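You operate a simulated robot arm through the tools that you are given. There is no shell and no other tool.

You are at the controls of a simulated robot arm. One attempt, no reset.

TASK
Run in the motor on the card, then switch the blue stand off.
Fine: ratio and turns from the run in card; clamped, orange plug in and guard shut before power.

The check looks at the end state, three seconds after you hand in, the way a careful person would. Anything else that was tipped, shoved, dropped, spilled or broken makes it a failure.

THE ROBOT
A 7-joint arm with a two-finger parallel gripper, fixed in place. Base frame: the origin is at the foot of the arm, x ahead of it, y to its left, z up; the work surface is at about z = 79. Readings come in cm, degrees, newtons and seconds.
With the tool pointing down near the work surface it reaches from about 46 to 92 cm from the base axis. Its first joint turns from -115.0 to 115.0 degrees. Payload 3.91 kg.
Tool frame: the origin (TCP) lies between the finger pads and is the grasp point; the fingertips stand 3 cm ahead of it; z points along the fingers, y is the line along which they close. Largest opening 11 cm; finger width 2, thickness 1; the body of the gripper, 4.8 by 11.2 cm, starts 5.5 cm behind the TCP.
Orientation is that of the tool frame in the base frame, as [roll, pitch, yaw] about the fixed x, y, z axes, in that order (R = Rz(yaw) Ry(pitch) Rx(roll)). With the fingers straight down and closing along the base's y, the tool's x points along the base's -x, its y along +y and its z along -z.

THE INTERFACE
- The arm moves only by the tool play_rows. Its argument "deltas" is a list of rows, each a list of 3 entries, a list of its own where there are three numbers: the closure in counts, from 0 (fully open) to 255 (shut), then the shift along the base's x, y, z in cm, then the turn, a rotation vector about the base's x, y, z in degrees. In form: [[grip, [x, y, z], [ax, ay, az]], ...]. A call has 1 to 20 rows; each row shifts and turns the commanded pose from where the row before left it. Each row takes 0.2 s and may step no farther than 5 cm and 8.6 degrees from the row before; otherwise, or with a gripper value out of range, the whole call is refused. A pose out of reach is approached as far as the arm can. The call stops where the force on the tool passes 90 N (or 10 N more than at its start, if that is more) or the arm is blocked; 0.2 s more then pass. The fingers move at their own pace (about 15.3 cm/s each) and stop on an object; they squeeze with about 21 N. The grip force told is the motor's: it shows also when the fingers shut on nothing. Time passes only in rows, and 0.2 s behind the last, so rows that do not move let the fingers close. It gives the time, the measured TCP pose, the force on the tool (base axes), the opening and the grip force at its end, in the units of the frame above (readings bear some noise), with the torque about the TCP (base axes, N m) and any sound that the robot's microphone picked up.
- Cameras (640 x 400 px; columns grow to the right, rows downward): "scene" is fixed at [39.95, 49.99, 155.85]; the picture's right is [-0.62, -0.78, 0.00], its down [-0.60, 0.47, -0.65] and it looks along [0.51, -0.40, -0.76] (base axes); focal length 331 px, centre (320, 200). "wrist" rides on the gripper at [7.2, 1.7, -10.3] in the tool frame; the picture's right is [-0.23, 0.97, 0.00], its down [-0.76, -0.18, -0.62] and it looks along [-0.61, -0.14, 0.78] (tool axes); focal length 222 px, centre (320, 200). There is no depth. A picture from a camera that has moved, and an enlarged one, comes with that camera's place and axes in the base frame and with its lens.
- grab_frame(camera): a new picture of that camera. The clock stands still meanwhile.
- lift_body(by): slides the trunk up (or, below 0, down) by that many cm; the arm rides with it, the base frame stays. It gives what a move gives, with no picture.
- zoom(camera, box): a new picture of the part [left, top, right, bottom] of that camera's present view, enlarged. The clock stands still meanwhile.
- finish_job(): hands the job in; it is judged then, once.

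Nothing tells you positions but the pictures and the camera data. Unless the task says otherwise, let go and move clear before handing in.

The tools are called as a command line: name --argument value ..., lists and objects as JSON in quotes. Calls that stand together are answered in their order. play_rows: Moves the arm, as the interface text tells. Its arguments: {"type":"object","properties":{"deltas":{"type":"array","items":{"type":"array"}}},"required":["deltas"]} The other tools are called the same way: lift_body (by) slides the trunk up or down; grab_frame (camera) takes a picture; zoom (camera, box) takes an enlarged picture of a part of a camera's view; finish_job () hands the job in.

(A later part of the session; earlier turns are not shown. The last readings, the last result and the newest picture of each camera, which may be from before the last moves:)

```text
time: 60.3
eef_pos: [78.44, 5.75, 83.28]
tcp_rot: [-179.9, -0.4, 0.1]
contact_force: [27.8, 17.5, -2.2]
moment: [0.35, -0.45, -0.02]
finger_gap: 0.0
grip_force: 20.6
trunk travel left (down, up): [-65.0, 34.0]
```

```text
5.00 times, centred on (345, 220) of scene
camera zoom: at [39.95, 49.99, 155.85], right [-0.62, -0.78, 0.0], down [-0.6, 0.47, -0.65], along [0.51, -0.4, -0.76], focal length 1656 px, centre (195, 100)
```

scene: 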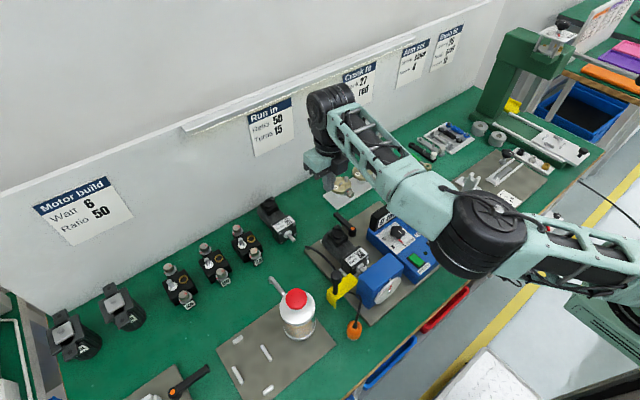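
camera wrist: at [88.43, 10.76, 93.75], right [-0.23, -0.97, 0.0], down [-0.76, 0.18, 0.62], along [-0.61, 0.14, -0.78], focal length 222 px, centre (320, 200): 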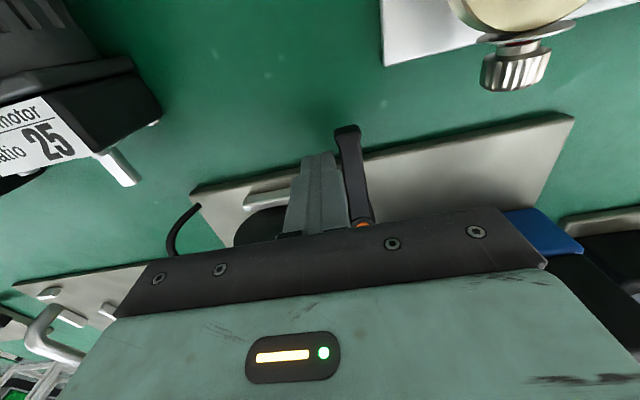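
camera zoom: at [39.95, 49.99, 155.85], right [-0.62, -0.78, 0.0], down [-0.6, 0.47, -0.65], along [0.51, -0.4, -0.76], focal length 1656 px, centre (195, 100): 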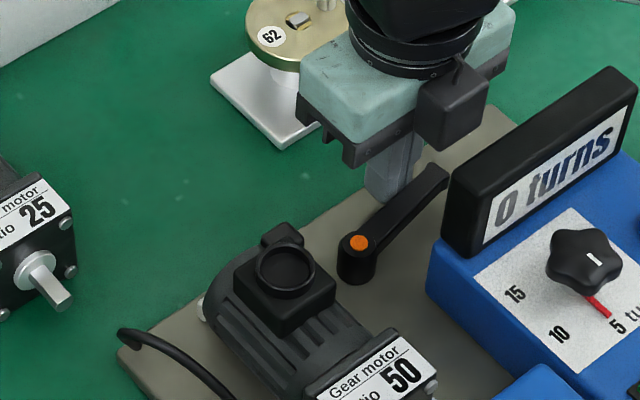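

The lever now points straight to −y and has hit a firm stop at about 90°, so the clamp looks closed. I'll back off, rise, and check.

play_rows --deltas '[[255, [0.6, 0.5, 0], [0, 0, 0]], [255, [0.6, 0.5, 0], [0, 0, 0]], [255, [0, 0, 3], [0, 0, 0]], [255, [0, 0, 4], [0, 0, 0]], [255, [0, 0, 4], [0, 0, 0]], [255, [0, 0, 4], [0, 0, 0]], [255, [0, 0, 0], [0, 0, 0]]]'

grab_frame --camera "wrist"

zoom --camera "scene" --box '[290, 180, 430, 290]'

```text
time: 61.9
eef_pos: [79.46, 6.42, 98.17]
tcp_rot: [179.9, 0.0, 0.0]
contact_force: [0.2, 0.6, 0.8]
moment: [-0.04, 0.01, 0.02]
finger_gap: 0.0
grip_force: 20.5
trunk travel left (down, up): [-65.0, 34.0]
```

```text
taken
camera wrist: at [86.72, 4.83, 108.61], right [-0.23, -0.97, 0.0], down [-0.76, 0.18, 0.62], along [-0.61, 0.14, -0.78], focal length 222 px, centre (320, 200)
```

wrist: 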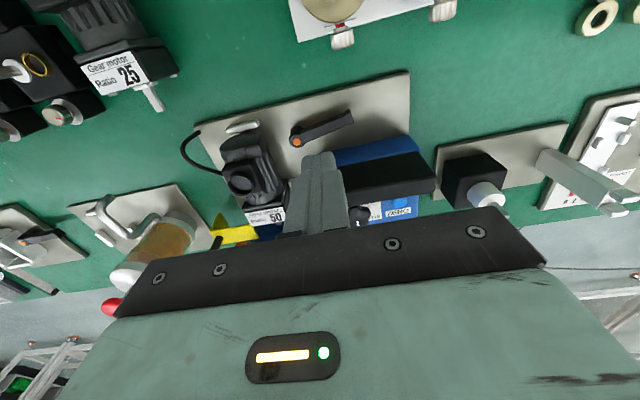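

```text
3.64 times, centred on (360, 235) of scene
camera zoom: at [39.95, 49.99, 155.85], right [-0.62, -0.78, 0.0], down [-0.6, 0.47, -0.65], along [0.51, -0.4, -0.76], focal length 1204 px, centre (174, 73)
```

zoom: 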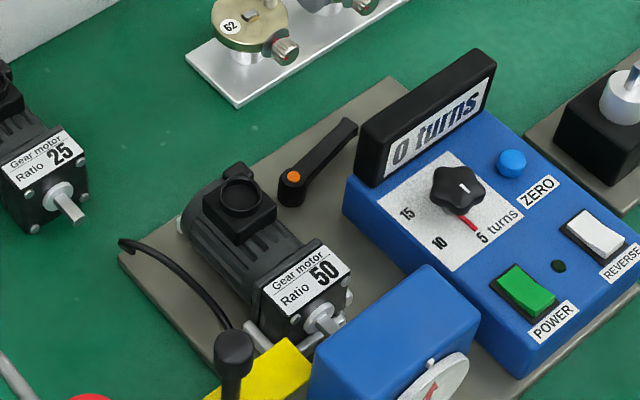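

The clamp lever is closed at its stop. Next is the orange plug, which stands at about (55.7, 28.1) with its cable leaving toward −y, so I'll turn the hand so the fingers close across x and the camera stays clear of the jar.

play_rows --deltas '[[200, [0, 0.5, 1], [0, 0, 8.5]], [150, [0, 0.5, 1], [0, 0, 8.5]], [100, [-0.5, 0.5, 0], [0, 0, 8.5]], [100, [-1, 0.7, 0], [0, 0, 8.5]], [100, [-1, 0.7, 0], [0, 0, 8.5]], [100, [-1, 0.7, 0], [0, 0, 8.5]], [100, [-1, 0.7, 0], [0, 0, 8.5]], [100, [-1, 0.7, 0], [0, 0, 8.5]], [100, [-1, 0.7, 0], [0, 0, 8.5]], [100, [-1, 0.7, 0], [0, 0, 8.5]], [100, [-1, 0.7, 0], [0, 0, 8.5]], [100, [-1, 0.7, 0], [0, 0, 8.5]], [100, [-1, 0.7, 0], [0, 0, 8.5]], [100, [-1, 0.7, 0], [0, 0, 8.5]], [100, [-1, 0.7, 0], [0, 0, 8.5]], [100, [-1, 0.7, 0], [0, 0, 8.5]], [100, [-1, 0.7, 0], [0, 0, 8.5]], [100, [-1, 0.7, 0], [0, 0, 8.5]], [100, [-1, 0.7, 0], [0, 0, 8.5]], [100, [-1, 0.7, 0], [0, 0, 8.5]]]'

play_rows --deltas '[[100, [-1, 1, 0], [0, 0, 8.5]], [100, [-1, 1, 0], [0, 0, 8.5]], [100, [-1, 1, 0], [0, 0, 8.5]], [100, [-1, 1, 0], [0, 0, 8.5]], [100, [-1, 1, 0], [0, 0, 8.5]], [100, [-1, 1, 0], [0, 0, 8.5]], [100, [-0.5, 1, 0], [0, 0, 8.5]], [100, [0, 0.8, 0], [0, 0, 8.5]], [100, [0, 0.5, 0], [0, 0, 8.5]], [100, [0, 0, 0], [0, 0, 3.5]], [100, [0, 0, 0], [0, 0, 0]]]'

grab_frame --camera "wrist"

grab_frame --camera "scene"

```text
time: 66.1
eef_pos: [61.81, 19.91, 100.13]
tcp_rot: [179.9, -0.1, 170.0]
contact_force: [0.5, -0.8, 0.2]
moment: [0.01, -0.02, 0.03]
finger_gap: 6.7
grip_force: 0.1
trunk travel left (down, up): [-65.0, 34.0]
```

```text
time: 68.5
eef_pos: [55.3, 28.28, 100.03]
tcp_rot: [179.9, 0.0, -109.9]
contact_force: [0.1, -0.5, -0.7]
moment: [-0.03, 0.0, -0.02]
finger_gap: 6.71
grip_force: 0.1
trunk travel left (down, up): [-65.0, 34.0]
```

```text
taken
camera wrist: at [51.37, 22.01, 110.51], right [-0.84, 0.55, 0.0], down [0.43, 0.66, 0.62], along [0.34, 0.52, -0.78], focal length 222 px, centre (320, 200)
```

wrist: 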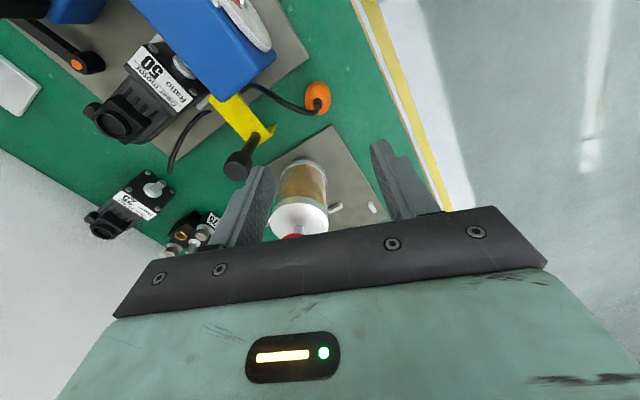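

```text
taken
```

scene: 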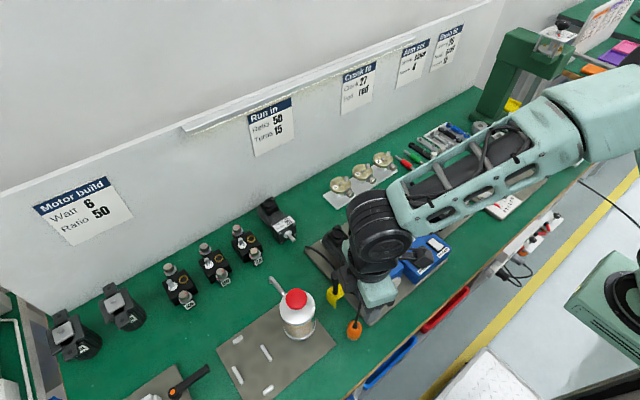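

The plug is almost directly below the TCP. I'll zoom in to refine.

zoom --camera "wrist" --box '[240, 60, 380, 150]'

```text
4.44 times, centred on (310, 105) of wrist
camera zoom: at [51.37, 22.01, 110.51], right [-0.84, 0.55, 0.0], down [0.43, 0.66, 0.62], along [0.34, 0.52, -0.78], focal length 987 px, centre (364, 622)
```

zoom: 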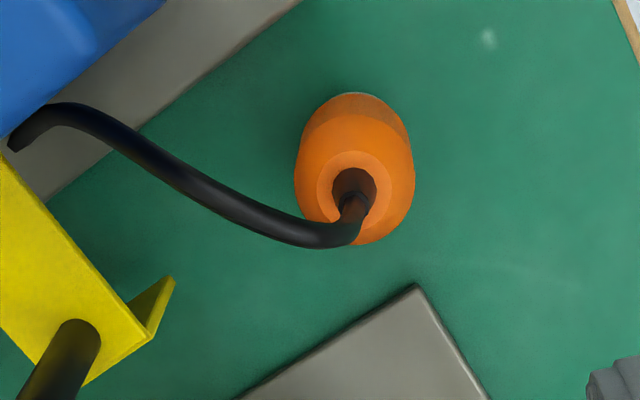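

The cable leaves toward (+x, −y), which is along the current closing line, so I'd trap it. I'll turn the hand to yaw ≈ 147° so the fingers close across the cable direction, and look at the plug's size in the scene view.

play_rows --deltas '[[139, [0, 0, 0], [0, 0, -8.5]], [139, [0, 0, 0], [0, 0, -8.5]], [139, [0, 0, 0], [0, 0, -8.5]], [139, [0, 0, 0], [0, 0, -8.5]], [139, [0, 0, 0], [0, 0, -8.5]], [139, [0, 0, 0], [0, 0, -8.5]], [139, [0, 0, 0], [0, 0, -8.5]], [139, [0, 0, 0], [0, 0, -8.5]], [139, [0, 0, 0], [0, 0, -8.5]], [139, [0, 0, 0], [0, 0, -8.5]], [139, [0.1, -0.2, 0], [0, 0, -8.5]], [139, [0.1, -0.15, 0], [0, 0, -8.5]], [139, [0, 0, 0], [0, 0, 0]]]'

zoom --camera "wrist" --box '[240, 60, 400, 160]'

zoom --camera "scene" --box '[325, 300, 385, 345]'

```text
time: 71.3
eef_pos: [55.6, 27.91, 100.1]
tcp_rot: [180.0, 0.0, 147.9]
contact_force: [0.3, -0.2, -0.2]
moment: [-0.04, -0.03, -0.01]
finger_gap: 5.0
grip_force: 0.0
trunk travel left (down, up): [-65.0, 34.0]
```

```text
4.00 times, centred on (320, 110) of wrist
camera zoom: at [50.39, 33.13, 110.58], right [0.71, 0.7, 0.0], down [0.55, -0.56, 0.62], along [0.44, -0.44, -0.78], focal length 888 px, centre (320, 560)
```

zoom: 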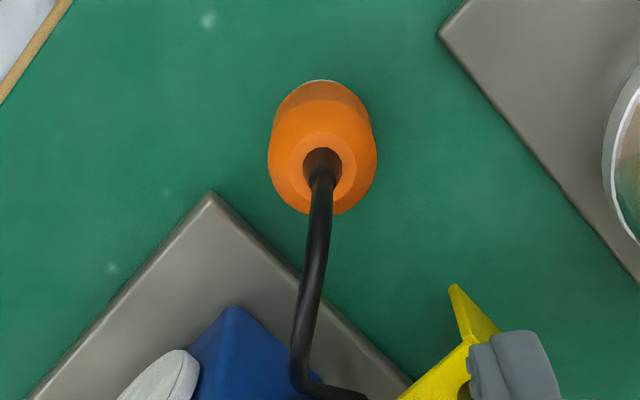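

```text
8.89 times, centred on (355, 322) of scene
camera zoom: at [39.95, 49.99, 155.85], right [-0.62, -0.78, 0.0], down [-0.6, 0.47, -0.65], along [0.51, -0.4, -0.76], focal length 2944 px, centre (9, -889)
```

zoom: 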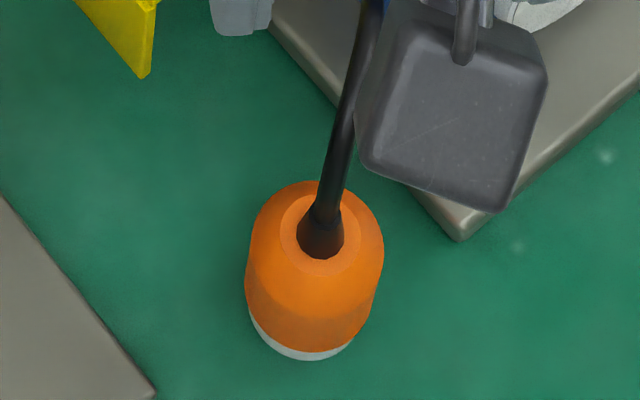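

The cable now runs between the fingers. I'll shift to (55.5, 28.05) and descend so the tips hold the upper part of the plug.

play_rows --deltas '[[139, [-0.1, 0.14, -3], [0, 0, 0]], [139, [0, 0, -4], [0, 0, 0]], [139, [0, 0, -4], [0, 0, 0]], [139, [0, 0, -3], [0, 0, 0]], [139, [0, 0, -1.5], [0, 0, 0]], [139, [0, 0, -1.3], [0, 0, 0]], [139, [0, 0, 0], [0, 0, 0]]]'

grab_frame --camera "wrist"

zoom --camera "scene" --box '[315, 285, 395, 345]'

```text
time: 72.9
eef_pos: [55.48, 28.01, 83.42]
tcp_rot: [179.9, 0.0, 147.9]
contact_force: [0.4, -0.1, 0.1]
moment: [-0.02, 0.0, 0.01]
finger_gap: 5.01
grip_force: 0.1
trunk travel left (down, up): [-65.0, 34.0]
```

```text
taken
camera wrist: at [50.16, 33.24, 93.83], right [0.71, 0.71, 0.0], down [0.55, -0.56, 0.62], along [0.44, -0.44, -0.78], focal length 222 px, centre (320, 200)
```

wrist: 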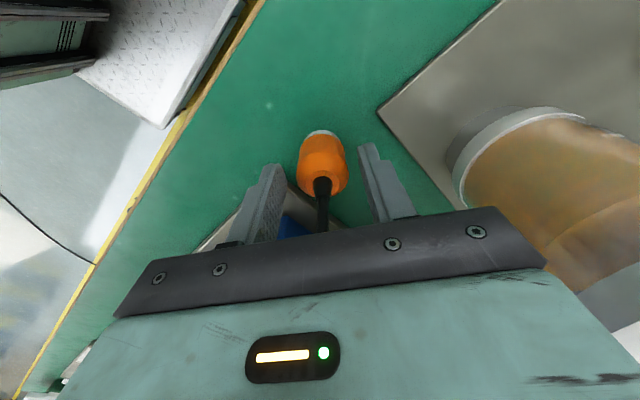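

```text
6.67 times, centred on (355, 315) of scene
camera zoom: at [39.95, 49.99, 155.85], right [-0.62, -0.78, 0.0], down [-0.6, 0.47, -0.65], along [0.51, -0.4, -0.76], focal length 2208 px, centre (87, -567)
```

zoom: 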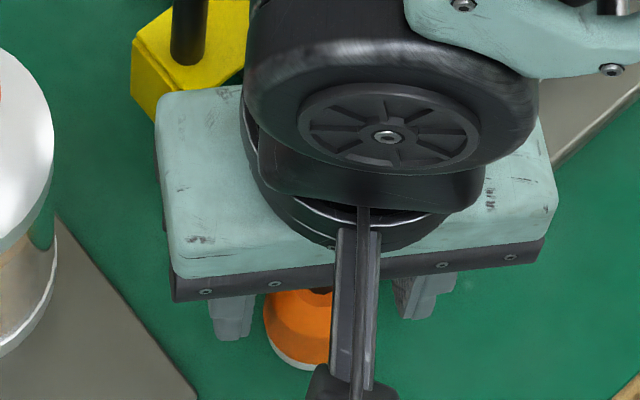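

The plug is centred between the fingers and the cable runs away between them. I'll close on it and lift slightly.

play_rows --deltas '[[170, [0, 0, -0.1], [0, 0, 0]], [200, [0, 0, 0], [0, 0, 0]], [255, [0, 0, 0], [0, 0, 0]], [255, [0, 0, 0], [0, 0, 0]], [255, [0, 0, 0], [0, 0, 0]]]'

play_rows --deltas '[[255, [0, 0, 0.5], [0, 0, 0]], [255, [0, 0, 1], [0, 0, 0]], [255, [0, 0, 1.5], [0, 0, 0]], [255, [0, 0, 0], [0, 0, 0]]]'

grab_frame --camera "wrist"

zoom --camera "scene" --box '[295, 215, 415, 345]'

```text
time: 74.1
eef_pos: [55.38, 28.02, 83.4]
tcp_rot: [179.9, -0.1, 148.1]
contact_force: [7.3, 12.6, 1.2]
moment: [0.14, -0.09, 0.04]
finger_gap: 3.12
grip_force: 20.6
trunk travel left (down, up): [-65.0, 34.0]
```

```text
time: 75.1
eef_pos: [55.4, 27.82, 86.32]
tcp_rot: [-180.0, 0.0, 148.0]
contact_force: [-0.2, 0.8, 0.4]
moment: [-0.01, 0.0, 0.02]
finger_gap: 3.12
grip_force: 21.4
trunk travel left (down, up): [-65.0, 34.0]
```

```text
taken
camera wrist: at [50.19, 33.16, 96.73], right [0.71, 0.71, 0.0], down [0.55, -0.55, 0.62], along [0.44, -0.44, -0.78], focal length 222 px, centre (320, 200)
```

wrist: 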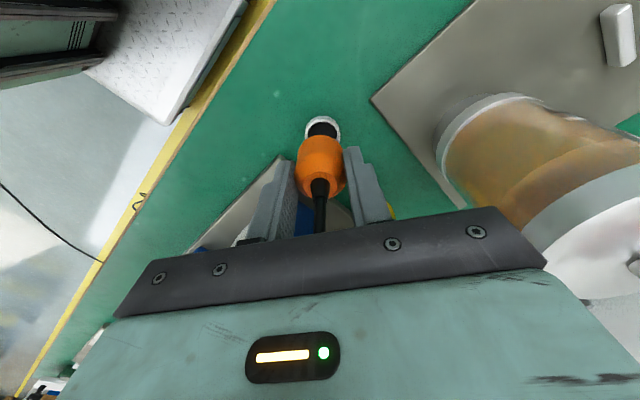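

```text
3.08 times, centred on (355, 280) of scene
camera zoom: at [39.95, 49.99, 155.85], right [-0.62, -0.78, 0.0], down [-0.6, 0.47, -0.65], along [0.51, -0.4, -0.76], focal length 1019 px, centre (212, -46)
```

zoom: 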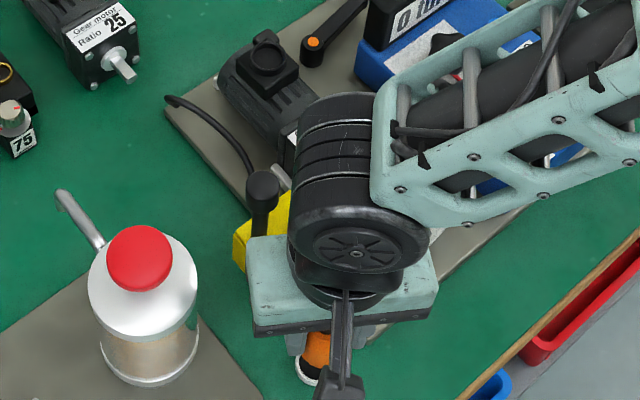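

The plug came up out of a grey rest ring, showing a black nose underneath. I'll zoom to measure the nose relative to the TCP.

zoom --camera "wrist" --box '[270, 90, 374, 205]'

```text
3.48 times, centred on (322, 148) of wrist
camera zoom: at [50.19, 33.16, 96.73], right [0.71, 0.71, 0.0], down [0.55, -0.55, 0.62], along [0.44, -0.44, -0.78], focal length 773 px, centre (313, 383)
```

zoom: 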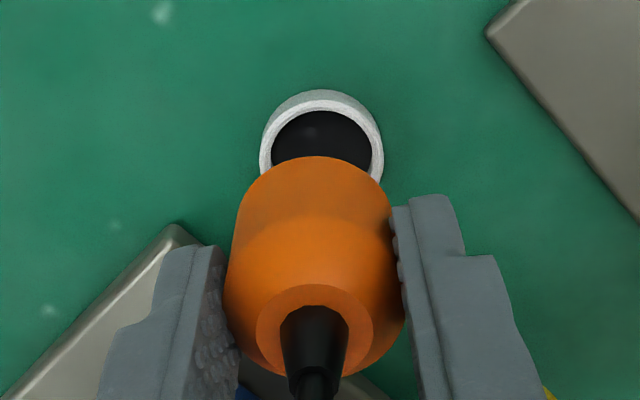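

The plug rests in a ring the same size as the motor's socket ring, so it should be set down into the socket near (74.4, 17.1). I'll raise it and carry it over at a safe height, watching for cable pull.

play_rows --deltas '[[255, [0, 0, 3], [0, 0, 0]], [255, [0, 0, 4], [0, 0, 0]], [255, [0, 0, 4], [0, 0, 0]], [255, [0, 0, 3], [0, 0, 0]], [255, [1.5, -0.8, 0], [0, 0, 0]], [255, [2, -1.1, 0], [0, 0, 0]], [255, [2, -1.1, 0], [0, 0, 0]], [255, [2, -1.1, 0], [0, 0, 0]], [255, [2, -1.1, 0], [0, 0, 0]], [255, [0, 0, 0], [0, 0, 0]]]'

play_rows --deltas '[[255, [2, -1.1, 0], [0, 0, 0]], [255, [2, -1.1, 0], [0, 0, 0]], [255, [2, -1.1, 0], [0, 0, 0]], [255, [2, -1.2, 0], [0, 0, 0]], [255, [1.5, -1.0, 0], [0, 0, 0]], [255, [0, 0, 0], [0, 0, 0]], [255, [0, 0, 0], [0, 0, 0]]]'

grab_frame --camera "wrist"

zoom --camera "scene" --box '[270, 170, 430, 345]'

```text
time: 77.3
eef_pos: [64.84, 22.65, 100.22]
tcp_rot: [179.9, 0.0, 148.0]
contact_force: [-0.4, 0.0, -0.7]
moment: [0.01, 0.0, 0.02]
finger_gap: 3.13
grip_force: 21.0
trunk travel left (down, up): [-65.0, 34.0]
```

```text
time: 78.9
eef_pos: [74.39, 17.11, 100.01]
tcp_rot: [179.9, -0.1, 148.0]
contact_force: [-0.3, -0.6, 0.9]
moment: [0.0, 0.01, 0.03]
finger_gap: 3.15
grip_force: 20.7
trunk travel left (down, up): [-65.0, 34.0]
```

```text
taken
camera wrist: at [69.11, 22.44, 110.57], right [0.71, 0.71, 0.0], down [0.55, -0.55, 0.62], along [0.44, -0.44, -0.78], focal length 222 px, centre (320, 200)
```

wrist: 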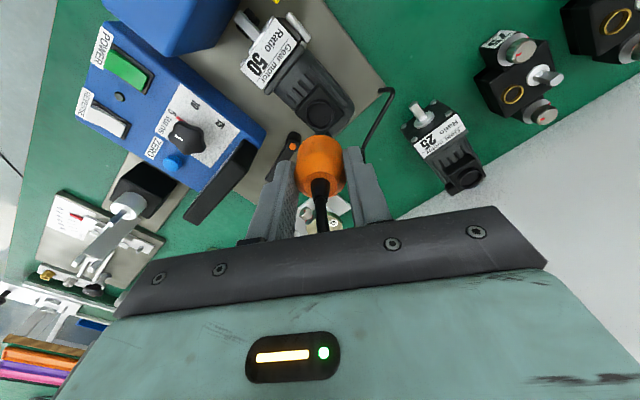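

```text
2.29 times, centred on (350, 258) of scene
camera zoom: at [39.95, 49.99, 155.85], right [-0.62, -0.78, 0.0], down [-0.6, 0.47, -0.65], along [0.51, -0.4, -0.76], focal length 757 px, centre (251, 69)
```

zoom: 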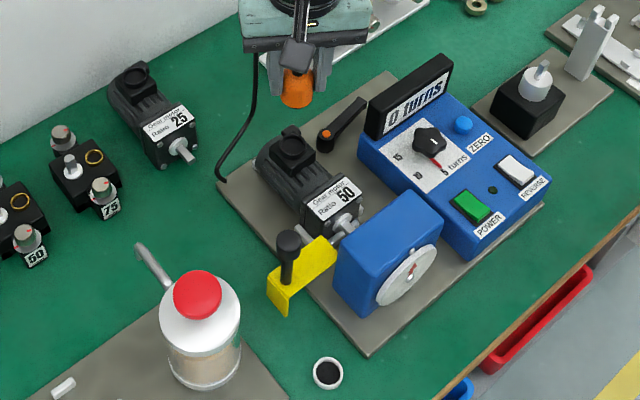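

The cable follows without pulling. I'll zoom in to align the plug over the socket.

zoom --camera "wrist" --box '[260, 60, 380, 170]'

zoom --camera "scene" --box '[320, 180, 400, 290]'

```text
3.64 times, centred on (320, 115) of wrist
camera zoom: at [69.11, 22.44, 110.57], right [0.71, 0.71, 0.0], down [0.55, -0.55, 0.62], along [0.44, -0.44, -0.78], focal length 808 px, centre (320, 509)
```

zoom: 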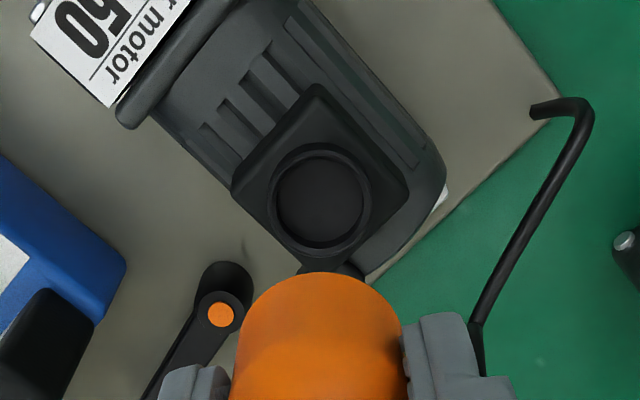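

```text
3.64 times, centred on (360, 235) of scene
camera zoom: at [39.95, 49.99, 155.85], right [-0.62, -0.78, 0.0], down [-0.6, 0.47, -0.65], along [0.51, -0.4, -0.76], focal length 1204 px, centre (174, 73)
```

zoom: 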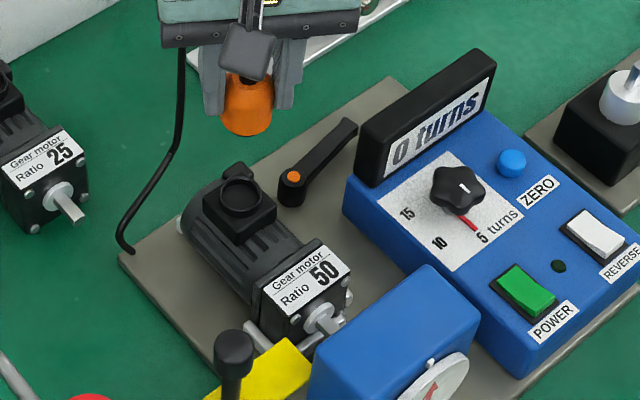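

The socket centre is essentially below the TCP. I'll lower to about 2 cm above the rim and check from both cameras.

play_rows --deltas '[[255, [0, 0, -2], [0, 0, 0]], [255, [0, 0, -2], [0, 0, 0]], [255, [0, 0, -2], [0, 0, 0]], [255, [0, 0, 0], [0, 0, 0]], [255, [0, 0, 0], [0, 0, 0]]]'

zoom --camera "wrist" --box '[260, 60, 380, 170]'

zoom --camera "scene" --box '[300, 190, 380, 240]'

```text
time: 80.1
eef_pos: [74.45, 17.16, 94.22]
tcp_rot: [179.9, 0.0, 148.0]
contact_force: [-0.4, 0.5, -1.0]
moment: [-0.03, -0.01, 0.01]
finger_gap: 3.13
grip_force: 20.7
trunk travel left (down, up): [-65.0, 34.0]
```

```text
3.64 times, centred on (320, 115) of wrist
camera zoom: at [69.2, 22.48, 104.64], right [0.71, 0.71, 0.0], down [0.55, -0.55, 0.62], along [0.44, -0.44, -0.78], focal length 808 px, centre (320, 509)
```

zoom: 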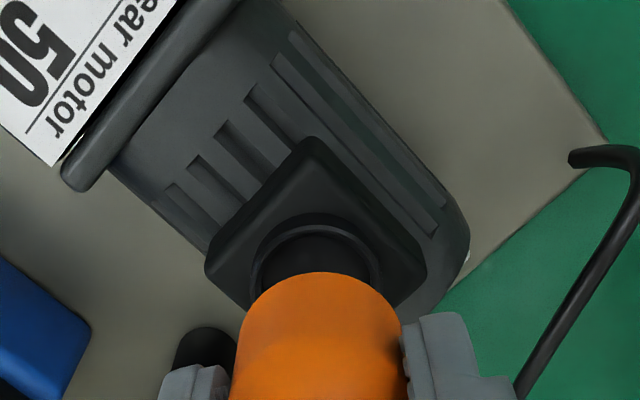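

```text
8.00 times, centred on (340, 215) of scene
camera zoom: at [39.95, 49.99, 155.85], right [-0.62, -0.78, 0.0], down [-0.6, 0.47, -0.65], along [0.51, -0.4, -0.76], focal length 2650 px, centre (160, 80)
```

zoom: 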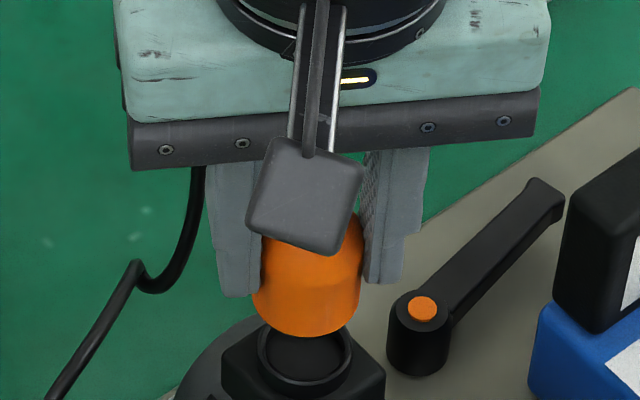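

Both cameras look from a similar side here, so depth along that line is uncertain. I'll zoom tighter on the ring.

zoom --camera "wrist" --box '[285, 105, 355, 150]'

zoom --camera "scene" --box '[320, 215, 360, 245]'

```text
8.89 times, centred on (320, 128) of wrist
camera zoom: at [69.2, 22.48, 104.64], right [0.71, 0.71, 0.0], down [0.55, -0.55, 0.62], along [0.44, -0.44, -0.78], focal length 1974 px, centre (320, 844)
```

zoom: 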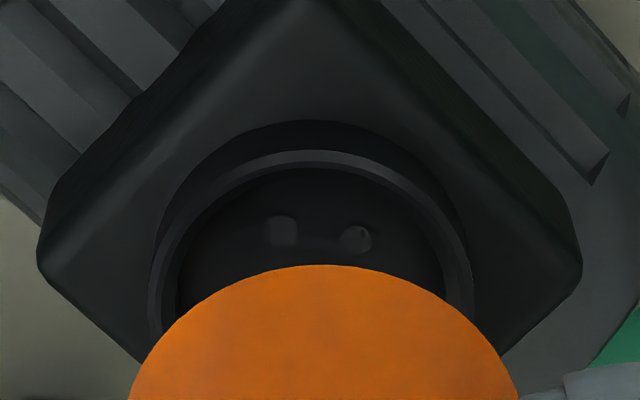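

```text
13.33 times, centred on (340, 230) of scene
camera zoom: at [39.95, 49.99, 155.85], right [-0.62, -0.78, 0.0], down [-0.6, 0.47, -0.65], along [0.51, -0.4, -0.76], focal length 4416 px, centre (53, -200)
```

zoom: 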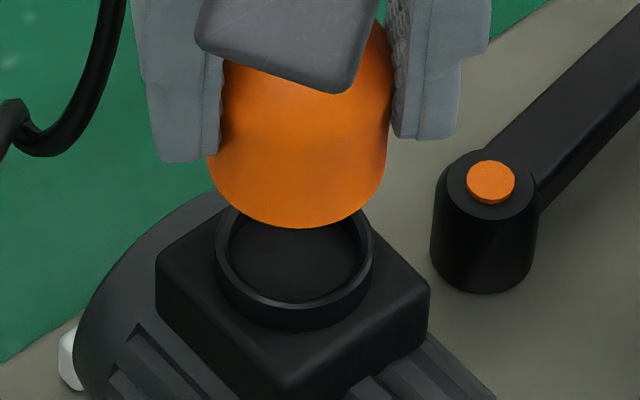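

The tighter look puts the socket rim at z ≈ 87.3 and within about 0.1 cm of the TCP line. I'll make the small correction and lower gently into it.

play_rows --deltas '[[255, [-0.1, 0.02, -0.5], [0, 0, 0]], [255, [0, 0, -0.5], [0, 0, 0]], [255, [0, 0, -0.5], [0, 0, 0]], [255, [0, 0, -0.3], [0, 0, 0]], [255, [0, 0, 0], [0, 0, 0]]]'

play_rows --deltas '[[255, [0, 0, -0.2], [0, 0, 0]], [255, [0, 0, -0.2], [0, 0, 0]], [255, [0, 0, 0], [0, 0, 0]]]'

zoom --camera "scene" --box '[320, 215, 360, 245]'

```text
time: 81.3
eef_pos: [74.29, 17.23, 92.36]
tcp_rot: [179.8, 0.0, 148.0]
contact_force: [-0.3, -0.5, -0.8]
moment: [-0.01, 0.01, 0.01]
finger_gap: 3.1
grip_force: 20.9
trunk travel left (down, up): [-65.0, 34.0]
```

```text
time: 82.1
eef_pos: [74.29, 17.21, 91.83]
tcp_rot: [-180.0, 0.0, 148.0]
contact_force: [-6.4, -5.0, -3.3]
moment: [-0.26, 0.37, 0.02]
finger_gap: 3.12
grip_force: 20.8
trunk travel left (down, up): [-65.0, 34.0]
```

```text
13.33 times, centred on (340, 230) of scene
camera zoom: at [39.95, 49.99, 155.85], right [-0.62, -0.78, 0.0], down [-0.6, 0.47, -0.65], along [0.51, -0.4, -0.76], focal length 4416 px, centre (53, -200)
```

zoom: 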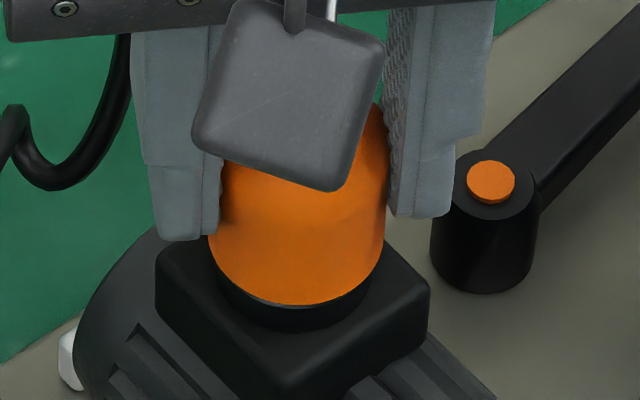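

There's a soft sideways/downward pull of a few newtons, as if the plug is seating. I'll press a little further to check that it bottoms out.

play_rows --deltas '[[255, [-0.05, -0.05, -0.2], [0, 0, 0]], [255, [0, 0, 0], [0, 0, 0]]]'

play_rows --deltas '[[255, [-0.05, -0.05, -0.2], [0, 0, 0]], [255, [0, 0, 0], [0, 0, 0]]]'

zoom --camera "scene" --box '[320, 215, 360, 245]'

zoom --camera "wrist" --box '[270, 90, 370, 190]'

```text
time: 82.7
eef_pos: [74.28, 17.19, 91.9]
tcp_rot: [179.9, 0.1, 148.0]
contact_force: [-9.7, -7.8, 7.6]
moment: [-0.41, 0.5, 0.02]
finger_gap: 3.14
grip_force: 21.0
trunk travel left (down, up): [-65.0, 34.0]
```

```text
time: 83.3
eef_pos: [74.33, 17.09, 91.85]
tcp_rot: [179.8, 0.0, 148.0]
contact_force: [-11.1, -5.0, 26.2]
moment: [-0.37, 0.52, 0.04]
finger_gap: 3.14
grip_force: 21.6
trunk travel left (down, up): [-65.0, 34.0]
```

```text
13.33 times, centred on (340, 230) of scene
camera zoom: at [39.95, 49.99, 155.85], right [-0.62, -0.78, 0.0], down [-0.6, 0.47, -0.65], along [0.51, -0.4, -0.76], focal length 4416 px, centre (53, -200)
```

zoom: 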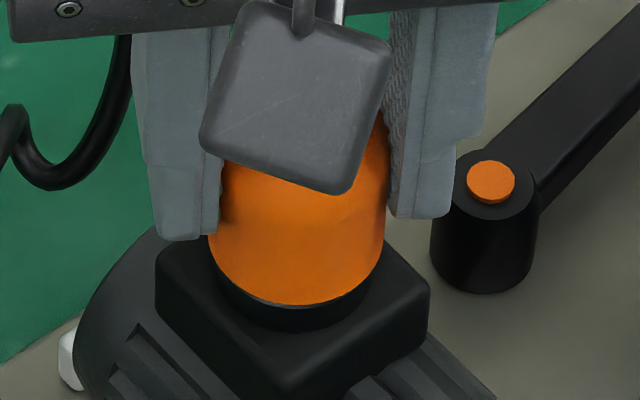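

```text
4.00 times, centred on (320, 140) of wrist
camera zoom: at [69.06, 22.45, 102.29], right [0.71, 0.71, 0.01], down [0.55, -0.56, 0.62], along [0.44, -0.44, -0.78], focal length 888 px, centre (320, 440)
```

zoom: 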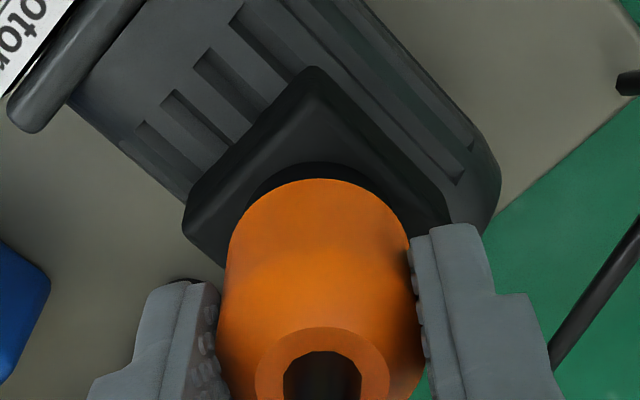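

The plug is resting on the socket rim with 26 N of support, just as it sat on its rest ring. I'll ease the pressure, open the fingers and rise straight up.

play_rows --deltas '[[255, [-0.05, -0.05, 0.2], [0, 0, 0]], [255, [0, 0, 0], [0, 0, 0]], [180, [0, 0, 0], [0, 0, 0]], [150, [0, 0, 0], [0, 0, 0]], [139, [0, 0, 0], [0, 0, 0]], [139, [0, 0, 1], [0, 0, 0]], [139, [0, 0, 2], [0, 0, 0]], [139, [0, 0, 4], [0, 0, 0]], [139, [0, 0, 2], [0, 0, 0]], [139, [0, 0, 0], [0, 0, 0]]]'

grab_frame --camera "wrist"

zoom --camera "scene" --box '[290, 190, 400, 290]'

```text
time: 85.5
eef_pos: [74.15, 17.09, 100.78]
tcp_rot: [179.9, -0.1, 148.0]
contact_force: [-0.5, 0.3, 0.1]
moment: [0.0, 0.01, 0.02]
finger_gap: 5.01
grip_force: 0.1
trunk travel left (down, up): [-65.0, 34.0]
```

```text
taken
camera wrist: at [69.02, 22.4, 111.31], right [0.71, 0.71, 0.0], down [0.55, -0.55, 0.62], along [0.44, -0.44, -0.78], focal length 222 px, centre (320, 200)
```

wrist: 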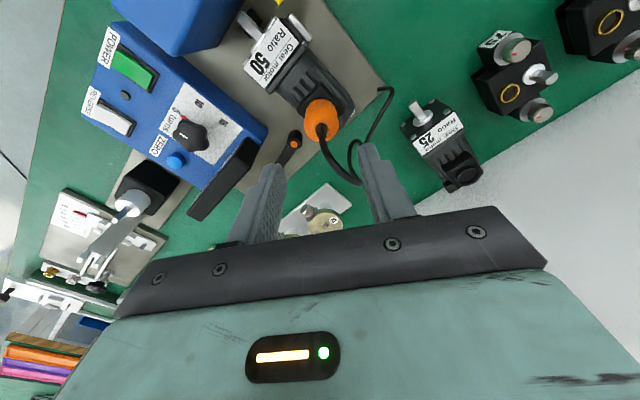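

```text
4.00 times, centred on (345, 240) of scene
camera zoom: at [39.95, 49.99, 155.85], right [-0.62, -0.78, 0.0], down [-0.6, 0.47, -0.65], along [0.51, -0.4, -0.76], focal length 1325 px, centre (220, 40)
```

zoom: 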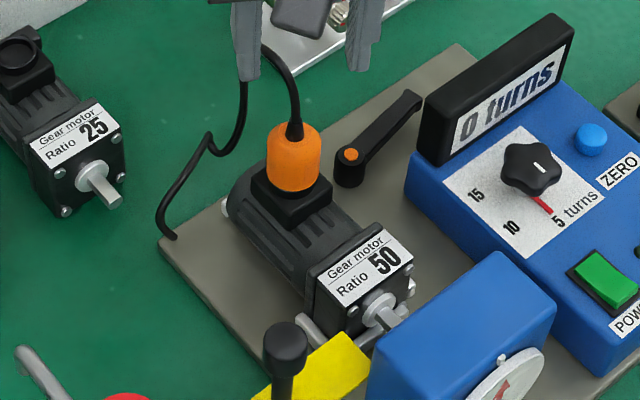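

The plug stands upright in the socket. Next is the guard; I'll first zoom on the shaft/coupling and guard area.

zoom --camera "scene" --box '[325, 245, 395, 290]'

zoom --camera "scene" --box '[310, 255, 390, 315]'

zoom --camera "wrist" --box '[220, 0, 320, 60]'

```text
8.89 times, centred on (360, 268) of scene
camera zoom: at [39.95, 49.99, 155.85], right [-0.62, -0.78, 0.0], down [-0.6, 0.47, -0.65], along [0.51, -0.4, -0.76], focal length 2944 px, centre (-36, -400)
```

zoom: 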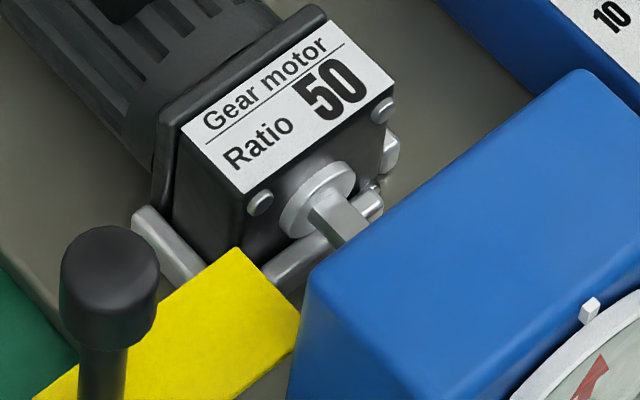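

```text
6.67 times, centred on (350, 285) of scene
camera zoom: at [39.95, 49.99, 155.85], right [-0.62, -0.78, 0.0], down [-0.6, 0.47, -0.65], along [0.51, -0.4, -0.76], focal length 2208 px, centre (120, -367)
```

zoom: 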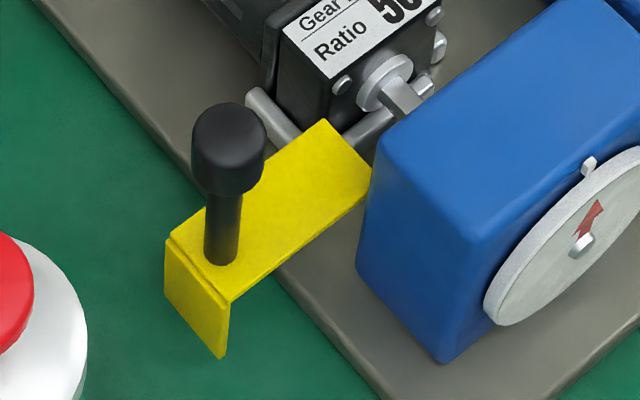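

```text
6.40 times, centred on (270, 30) of wrist
camera zoom: at [69.02, 22.4, 111.31], right [0.71, 0.71, 0.0], down [0.55, -0.55, 0.62], along [0.44, -0.44, -0.78], focal length 1422 px, centre (640, 1288)
```

zoom: 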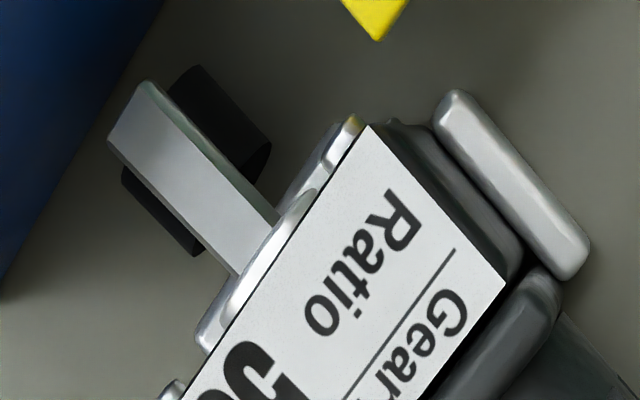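

The motor, clamp and plug look right. The guard knob is at about (64, 26.8, 91); I'll turn the hand so its long side runs along x (clear of the tall jar) and hover above the knob.

play_rows --deltas '[[139, [-0.7, 0.7, 0.5], [0, 0, 8.5]], [139, [-0.7, 0.7, 0.5], [0, 0, 8.5]], [139, [-0.7, 0.7, 0.5], [0, 0, 8.5]], [139, [-0.7, 0.7, 0], [0, 0, 8.5]], [139, [-0.7, 0.7, 0], [0, 0, 8.5]], [139, [-0.7, 0.7, 0], [0, 0, 8.5]], [139, [-0.7, 0.7, 0], [0, 0, 8.5]], [139, [-0.7, 0.7, 0], [0, 0, 8.5]], [139, [-0.7, 0.7, 0], [0, 0, 8.5]], [139, [-0.7, 0.7, 0], [0, 0, 8.5]], [139, [-0.7, 0.7, 0], [0, 0, 8.5]], [139, [-0.7, 0.7, 0], [0, 0, 8.5]], [139, [-0.7, 0.7, 0], [0, 0, 8.5]], [139, [-0.7, 0.6, 0], [0, 0, 8.5]], [139, [-0.3, 0, 0], [0, 0, 3]], [139, [0, 0, 0], [0, 0, 0]]]'

grab_frame --camera "wrist"

zoom --camera "wrist" --box '[240, 60, 400, 160]'

```text
time: 88.9
eef_pos: [64.12, 26.69, 102.27]
tcp_rot: [179.9, 0.0, -89.9]
contact_force: [0.1, 0.9, -0.3]
moment: [-0.02, 0.01, 0.01]
finger_gap: 5.0
grip_force: 0.1
trunk travel left (down, up): [-65.0, 34.0]
```

```text
taken
camera wrist: at [62.56, 19.55, 112.68], right [-0.97, 0.23, 0.0], down [0.18, 0.76, 0.62], along [0.14, 0.61, -0.78], focal length 222 px, centre (320, 200)
```

wrist: 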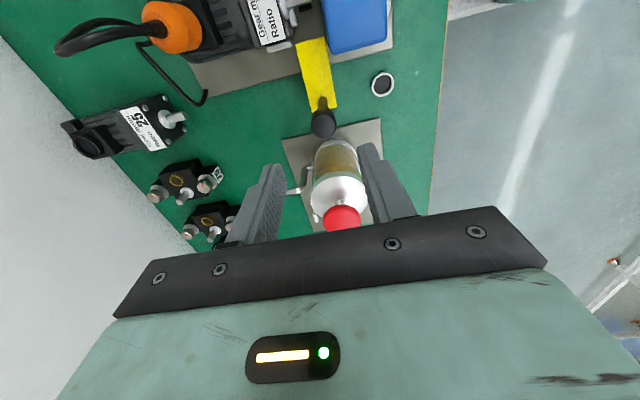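

```text
4.00 times, centred on (320, 110) of wrist
camera zoom: at [62.56, 19.55, 112.68], right [-0.97, 0.23, 0.0], down [0.18, 0.76, 0.62], along [0.14, 0.61, -0.78], focal length 888 px, centre (320, 560)
```

zoom: 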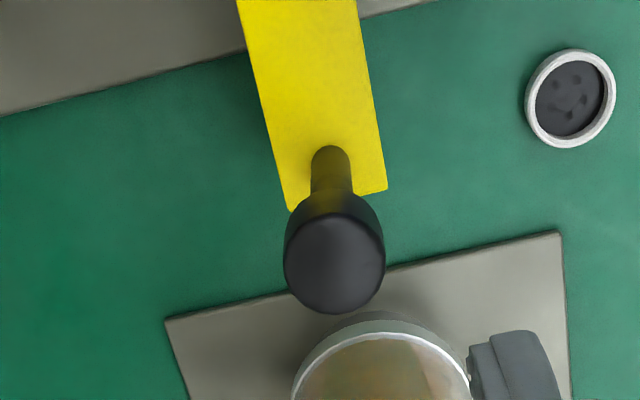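

The knob's top is 0.3 cm toward −x of my TCP. I'll correct, descend around the knob and close.

play_rows --deltas '[[139, [-0.28, 0.2, -3], [0, 0, 0]], [139, [0, 0, -4], [0, 0, 0]], [139, [0, 0, -3], [0, 0, 0]], [139, [0, 0, -2], [0, 0, 0]], [139, [0, 0, 0], [0, 0, 0]]]'

zoom --camera "wrist" --box '[220, 80, 420, 230]'

```text
time: 90.1
eef_pos: [63.73, 27.12, 90.19]
tcp_rot: [180.0, 0.0, -90.0]
contact_force: [0.2, -0.4, -0.7]
moment: [0.01, -0.02, 0.0]
finger_gap: 4.99
grip_force: 0.1
trunk travel left (down, up): [-65.0, 34.0]
```

```text
2.67 times, centred on (320, 155) of wrist
camera zoom: at [62.13, 19.71, 100.65], right [-0.97, 0.23, 0.0], down [0.18, 0.76, 0.62], along [0.14, 0.61, -0.78], focal length 592 px, centre (320, 320)
```

zoom: 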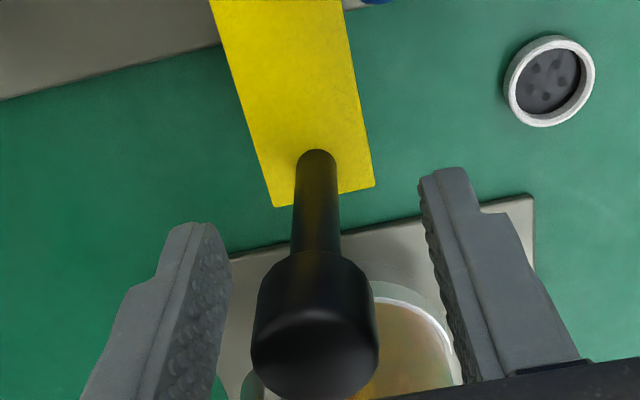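

The knob is between the fingers. I'll close on it.

play_rows --deltas '[[180, [0.1, 0, 0], [0, 0, 0]], [255, [0, 0, 0], [0, 0, 0]], [255, [0, 0, 0], [0, 0, 0]], [255, [0, 0, 0], [0, 0, 0]]]'

play_rows --deltas '[[255, [0, -0.3, 0], [0, 0, 0]], [255, [0, -0.3, 0], [0, 0, 0]], [255, [0, 0, 0], [0, 0, 0]]]'

zoom --camera "scene" --box '[310, 255, 390, 315]'

```text
time: 91.1
eef_pos: [63.85, 26.88, 90.15]
tcp_rot: [179.9, 0.0, -90.1]
contact_force: [-3.8, -0.6, -0.6]
moment: [0.1, -0.05, 0.01]
finger_gap: 2.3
grip_force: 45.0
trunk travel left (down, up): [-65.0, 34.0]
```

```text
time: 91.9
eef_pos: [63.79, 26.39, 90.26]
tcp_rot: [179.9, 0.1, -89.9]
contact_force: [-10.7, 0.4, -0.8]
moment: [0.26, -0.1, -0.01]
finger_gap: 2.3
grip_force: 45.0
trunk travel left (down, up): [-65.0, 34.0]
```

```text
6.67 times, centred on (350, 285) of scene
camera zoom: at [39.95, 49.99, 155.85], right [-0.62, -0.78, 0.0], down [-0.6, 0.47, -0.65], along [0.51, -0.4, -0.76], focal length 2208 px, centre (120, -367)
```

zoom: 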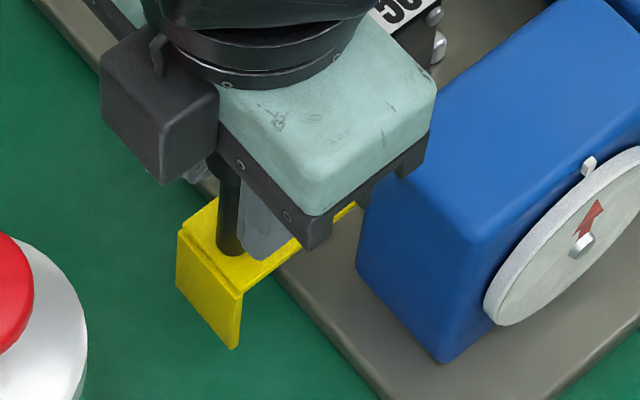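

The guard slides with the knob. There's a growing −x force, so I'll follow with a small −x component and watch.

play_rows --deltas '[[255, [-0.1, -0.3, 0], [0, 0, 0]], [255, [-0.05, -0.3, 0], [0, 0, 0]], [255, [0, 0, 0], [0, 0, 0]]]'

play_rows --deltas '[[255, [-0.05, -0.3, 0], [0, 0, 0]], [255, [0, -0.3, 0], [0, 0, 0]], [255, [0, 0, 0], [0, 0, 0]]]'

zoom --camera "scene" --box '[310, 255, 390, 315]'

```text
time: 92.7
eef_pos: [63.84, 25.68, 90.22]
tcp_rot: [179.9, -0.2, -90.0]
contact_force: [-3.0, 0.5, -6.8]
moment: [-0.08, -0.08, 0.04]
finger_gap: 2.32
grip_force: 45.0
trunk travel left (down, up): [-65.0, 34.0]
```

```text
time: 93.5
eef_pos: [63.8, 25.04, 90.22]
tcp_rot: [180.0, 0.0, -89.9]
contact_force: [7.3, -0.1, -10.2]
moment: [0.03, 0.01, 0.03]
finger_gap: 2.29
grip_force: 45.1
trunk travel left (down, up): [-65.0, 34.0]
```

```text
6.67 times, centred on (350, 285) of scene
camera zoom: at [39.95, 49.99, 155.85], right [-0.62, -0.78, 0.0], down [-0.6, 0.47, -0.65], along [0.51, -0.4, -0.76], focal length 2208 px, centre (120, -367)
```

zoom: 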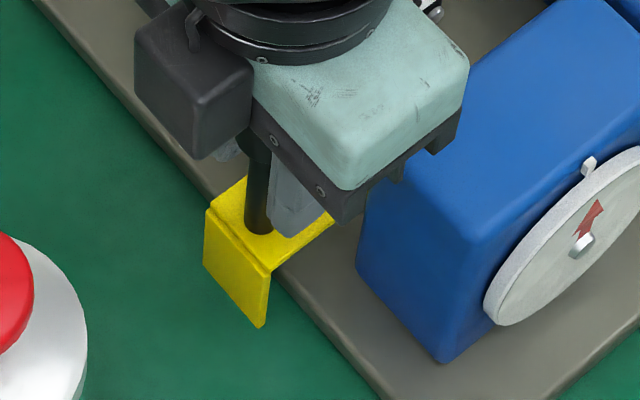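

It slides smoothly. I'll continue in −y in small steps with little corrections.

play_rows --deltas '[[255, [0.08, -0.4, -0.05], [0, 0, 0]], [255, [0, -0.4, -0.05], [0, 0, 0]], [255, [0, -0.4, 0], [0, 0, 0]], [255, [0, -0.4, 0], [0, 0, 0]], [255, [0, -0.4, 0], [0, 0, 0]], [255, [0, 0, 0], [0, 0, 0]]]'

zoom --camera "scene" --box '[310, 240, 400, 310]'

```text
time: 94.9
eef_pos: [63.85, 23.21, 90.36]
tcp_rot: [179.9, 0.1, -90.0]
contact_force: [1.7, 0.9, 16.6]
moment: [-0.25, 0.07, 0.05]
finger_gap: 2.33
grip_force: 44.9
trunk travel left (down, up): [-65.0, 34.0]
```

```text
5.71 times, centred on (355, 275) of scene
camera zoom: at [39.95, 49.99, 155.85], right [-0.62, -0.78, 0.0], down [-0.6, 0.47, -0.65], along [0.51, -0.4, -0.76], focal length 1892 px, centre (120, -229)
```

zoom: 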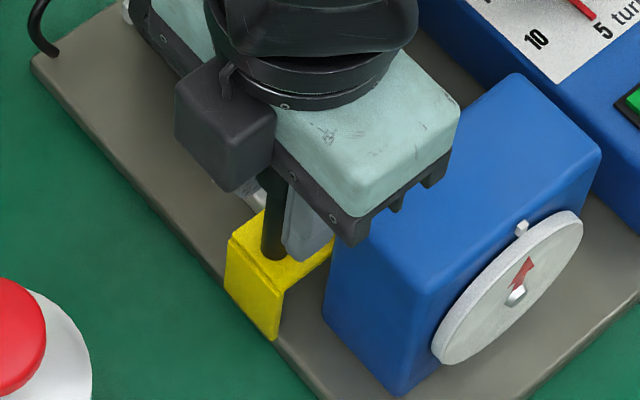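

A slight downward press showed up; I'll ease z up a touch and continue sliding.

play_rows --deltas '[[255, [0, -0.2, 0.08], [0, 0, 0]], [255, [0, -0.4, 0], [0, 0, 0]], [255, [0, -0.4, 0], [0, 0, 0]], [255, [0, -0.4, 0], [0, 0, 0]], [255, [0, 0, 0], [0, 0, 0]]]'

play_rows --deltas '[[255, [0, -0.3, 0], [0, 0, 0]], [255, [0, -0.3, 0], [0, 0, 0]], [255, [0, -0.3, 0], [0, 0, 0]], [255, [0, 0, 0], [0, 0, 0]]]'

zoom --camera "scene" --box '[310, 240, 400, 310]'

```text
time: 96.1
eef_pos: [63.84, 22.8, 90.35]
tcp_rot: [-179.6, 0.9, -89.7]
contact_force: [15.3, 71.7, -20.0]
moment: [-0.28, 0.52, -1.74]
finger_gap: 2.3
grip_force: 45.3
trunk travel left (down, up): [-65.0, 34.0]
```

```text
time: 96.6
eef_pos: [63.81, 22.8, 90.45]
tcp_rot: [-179.5, 1.9, -89.5]
contact_force: [15.7, 31.2, -27.1]
moment: [1.29, 0.31, -0.71]
finger_gap: 2.3
grip_force: 45.1
trunk travel left (down, up): [-65.0, 34.0]
stopped in row 2: the force on the tool passed its limit at 93 N (the readings are from after the stop); the commanded pose is now the measured one
```

```text
5.71 times, centred on (355, 275) of scene
camera zoom: at [39.95, 49.99, 155.85], right [-0.62, -0.78, 0.0], down [-0.6, 0.47, -0.65], along [0.51, -0.4, -0.76], focal length 1892 px, centre (120, -229)
```

zoom: 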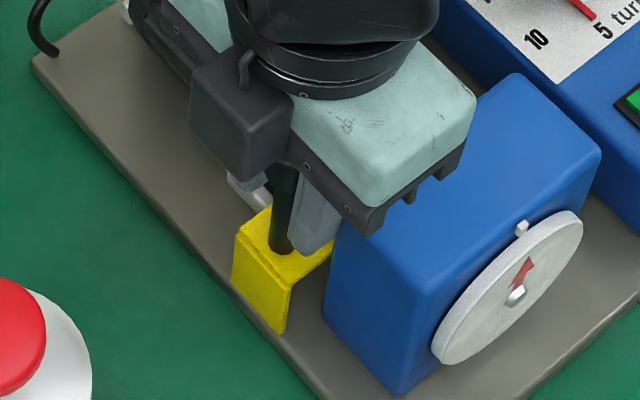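

The finger, not the guard, has run into the blue block's side (the torque points there). I'll back off, let go of the knob, straighten the hand, and instead push from behind with closed fingers kept clear of the block.

play_rows --deltas '[[255, [0, 0.3, 0], [0, 0, 0]], [255, [0, 0.3, 0], [0, 0, 0]], [200, [0, 0, 0], [-1.9, 0.5, -0.4]], [139, [0, 0, 0], [0, 0, 0]], [139, [0, 0, 0], [0, 0, 0]], [139, [0, 0, 2], [0, 0, 0]], [139, [0, 0, 3], [0, 0, 0]], [139, [0, 0, 2], [0, 0, 0]], [139, [0, 0, 0], [0, 0, 0]]]'

grab_frame --camera "wrist"

zoom --camera "scene" --box '[310, 220, 420, 310]'

```text
time: 98.6
eef_pos: [63.68, 23.15, 97.59]
tcp_rot: [179.9, -0.5, -89.9]
contact_force: [-0.8, 0.7, -0.7]
moment: [0.03, 0.02, -0.01]
finger_gap: 5.02
grip_force: 0.1
trunk travel left (down, up): [-65.0, 34.0]
```

```text
taken
camera wrist: at [62.04, 16.11, 108.1], right [-0.97, 0.23, 0.0], down [0.18, 0.77, 0.62], along [0.14, 0.6, -0.79], focal length 222 px, centre (320, 200)
```

wrist: 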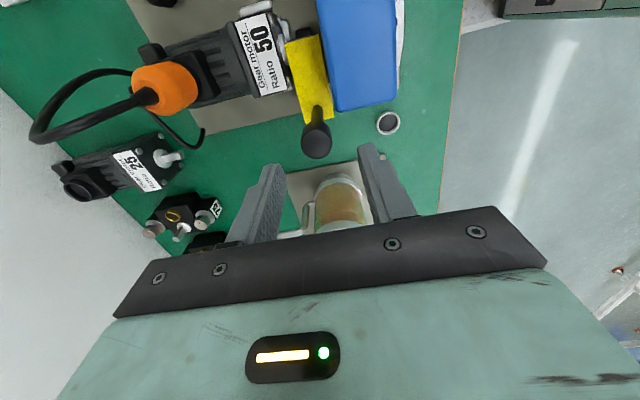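

```text
4.44 times, centred on (365, 265) of scene
camera zoom: at [39.95, 49.99, 155.85], right [-0.62, -0.78, 0.0], down [-0.6, 0.47, -0.65], along [0.51, -0.4, -0.76], focal length 1472 px, centre (120, -89)
```

zoom: 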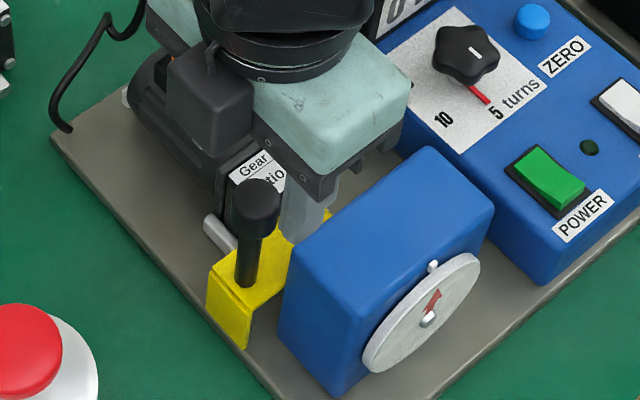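

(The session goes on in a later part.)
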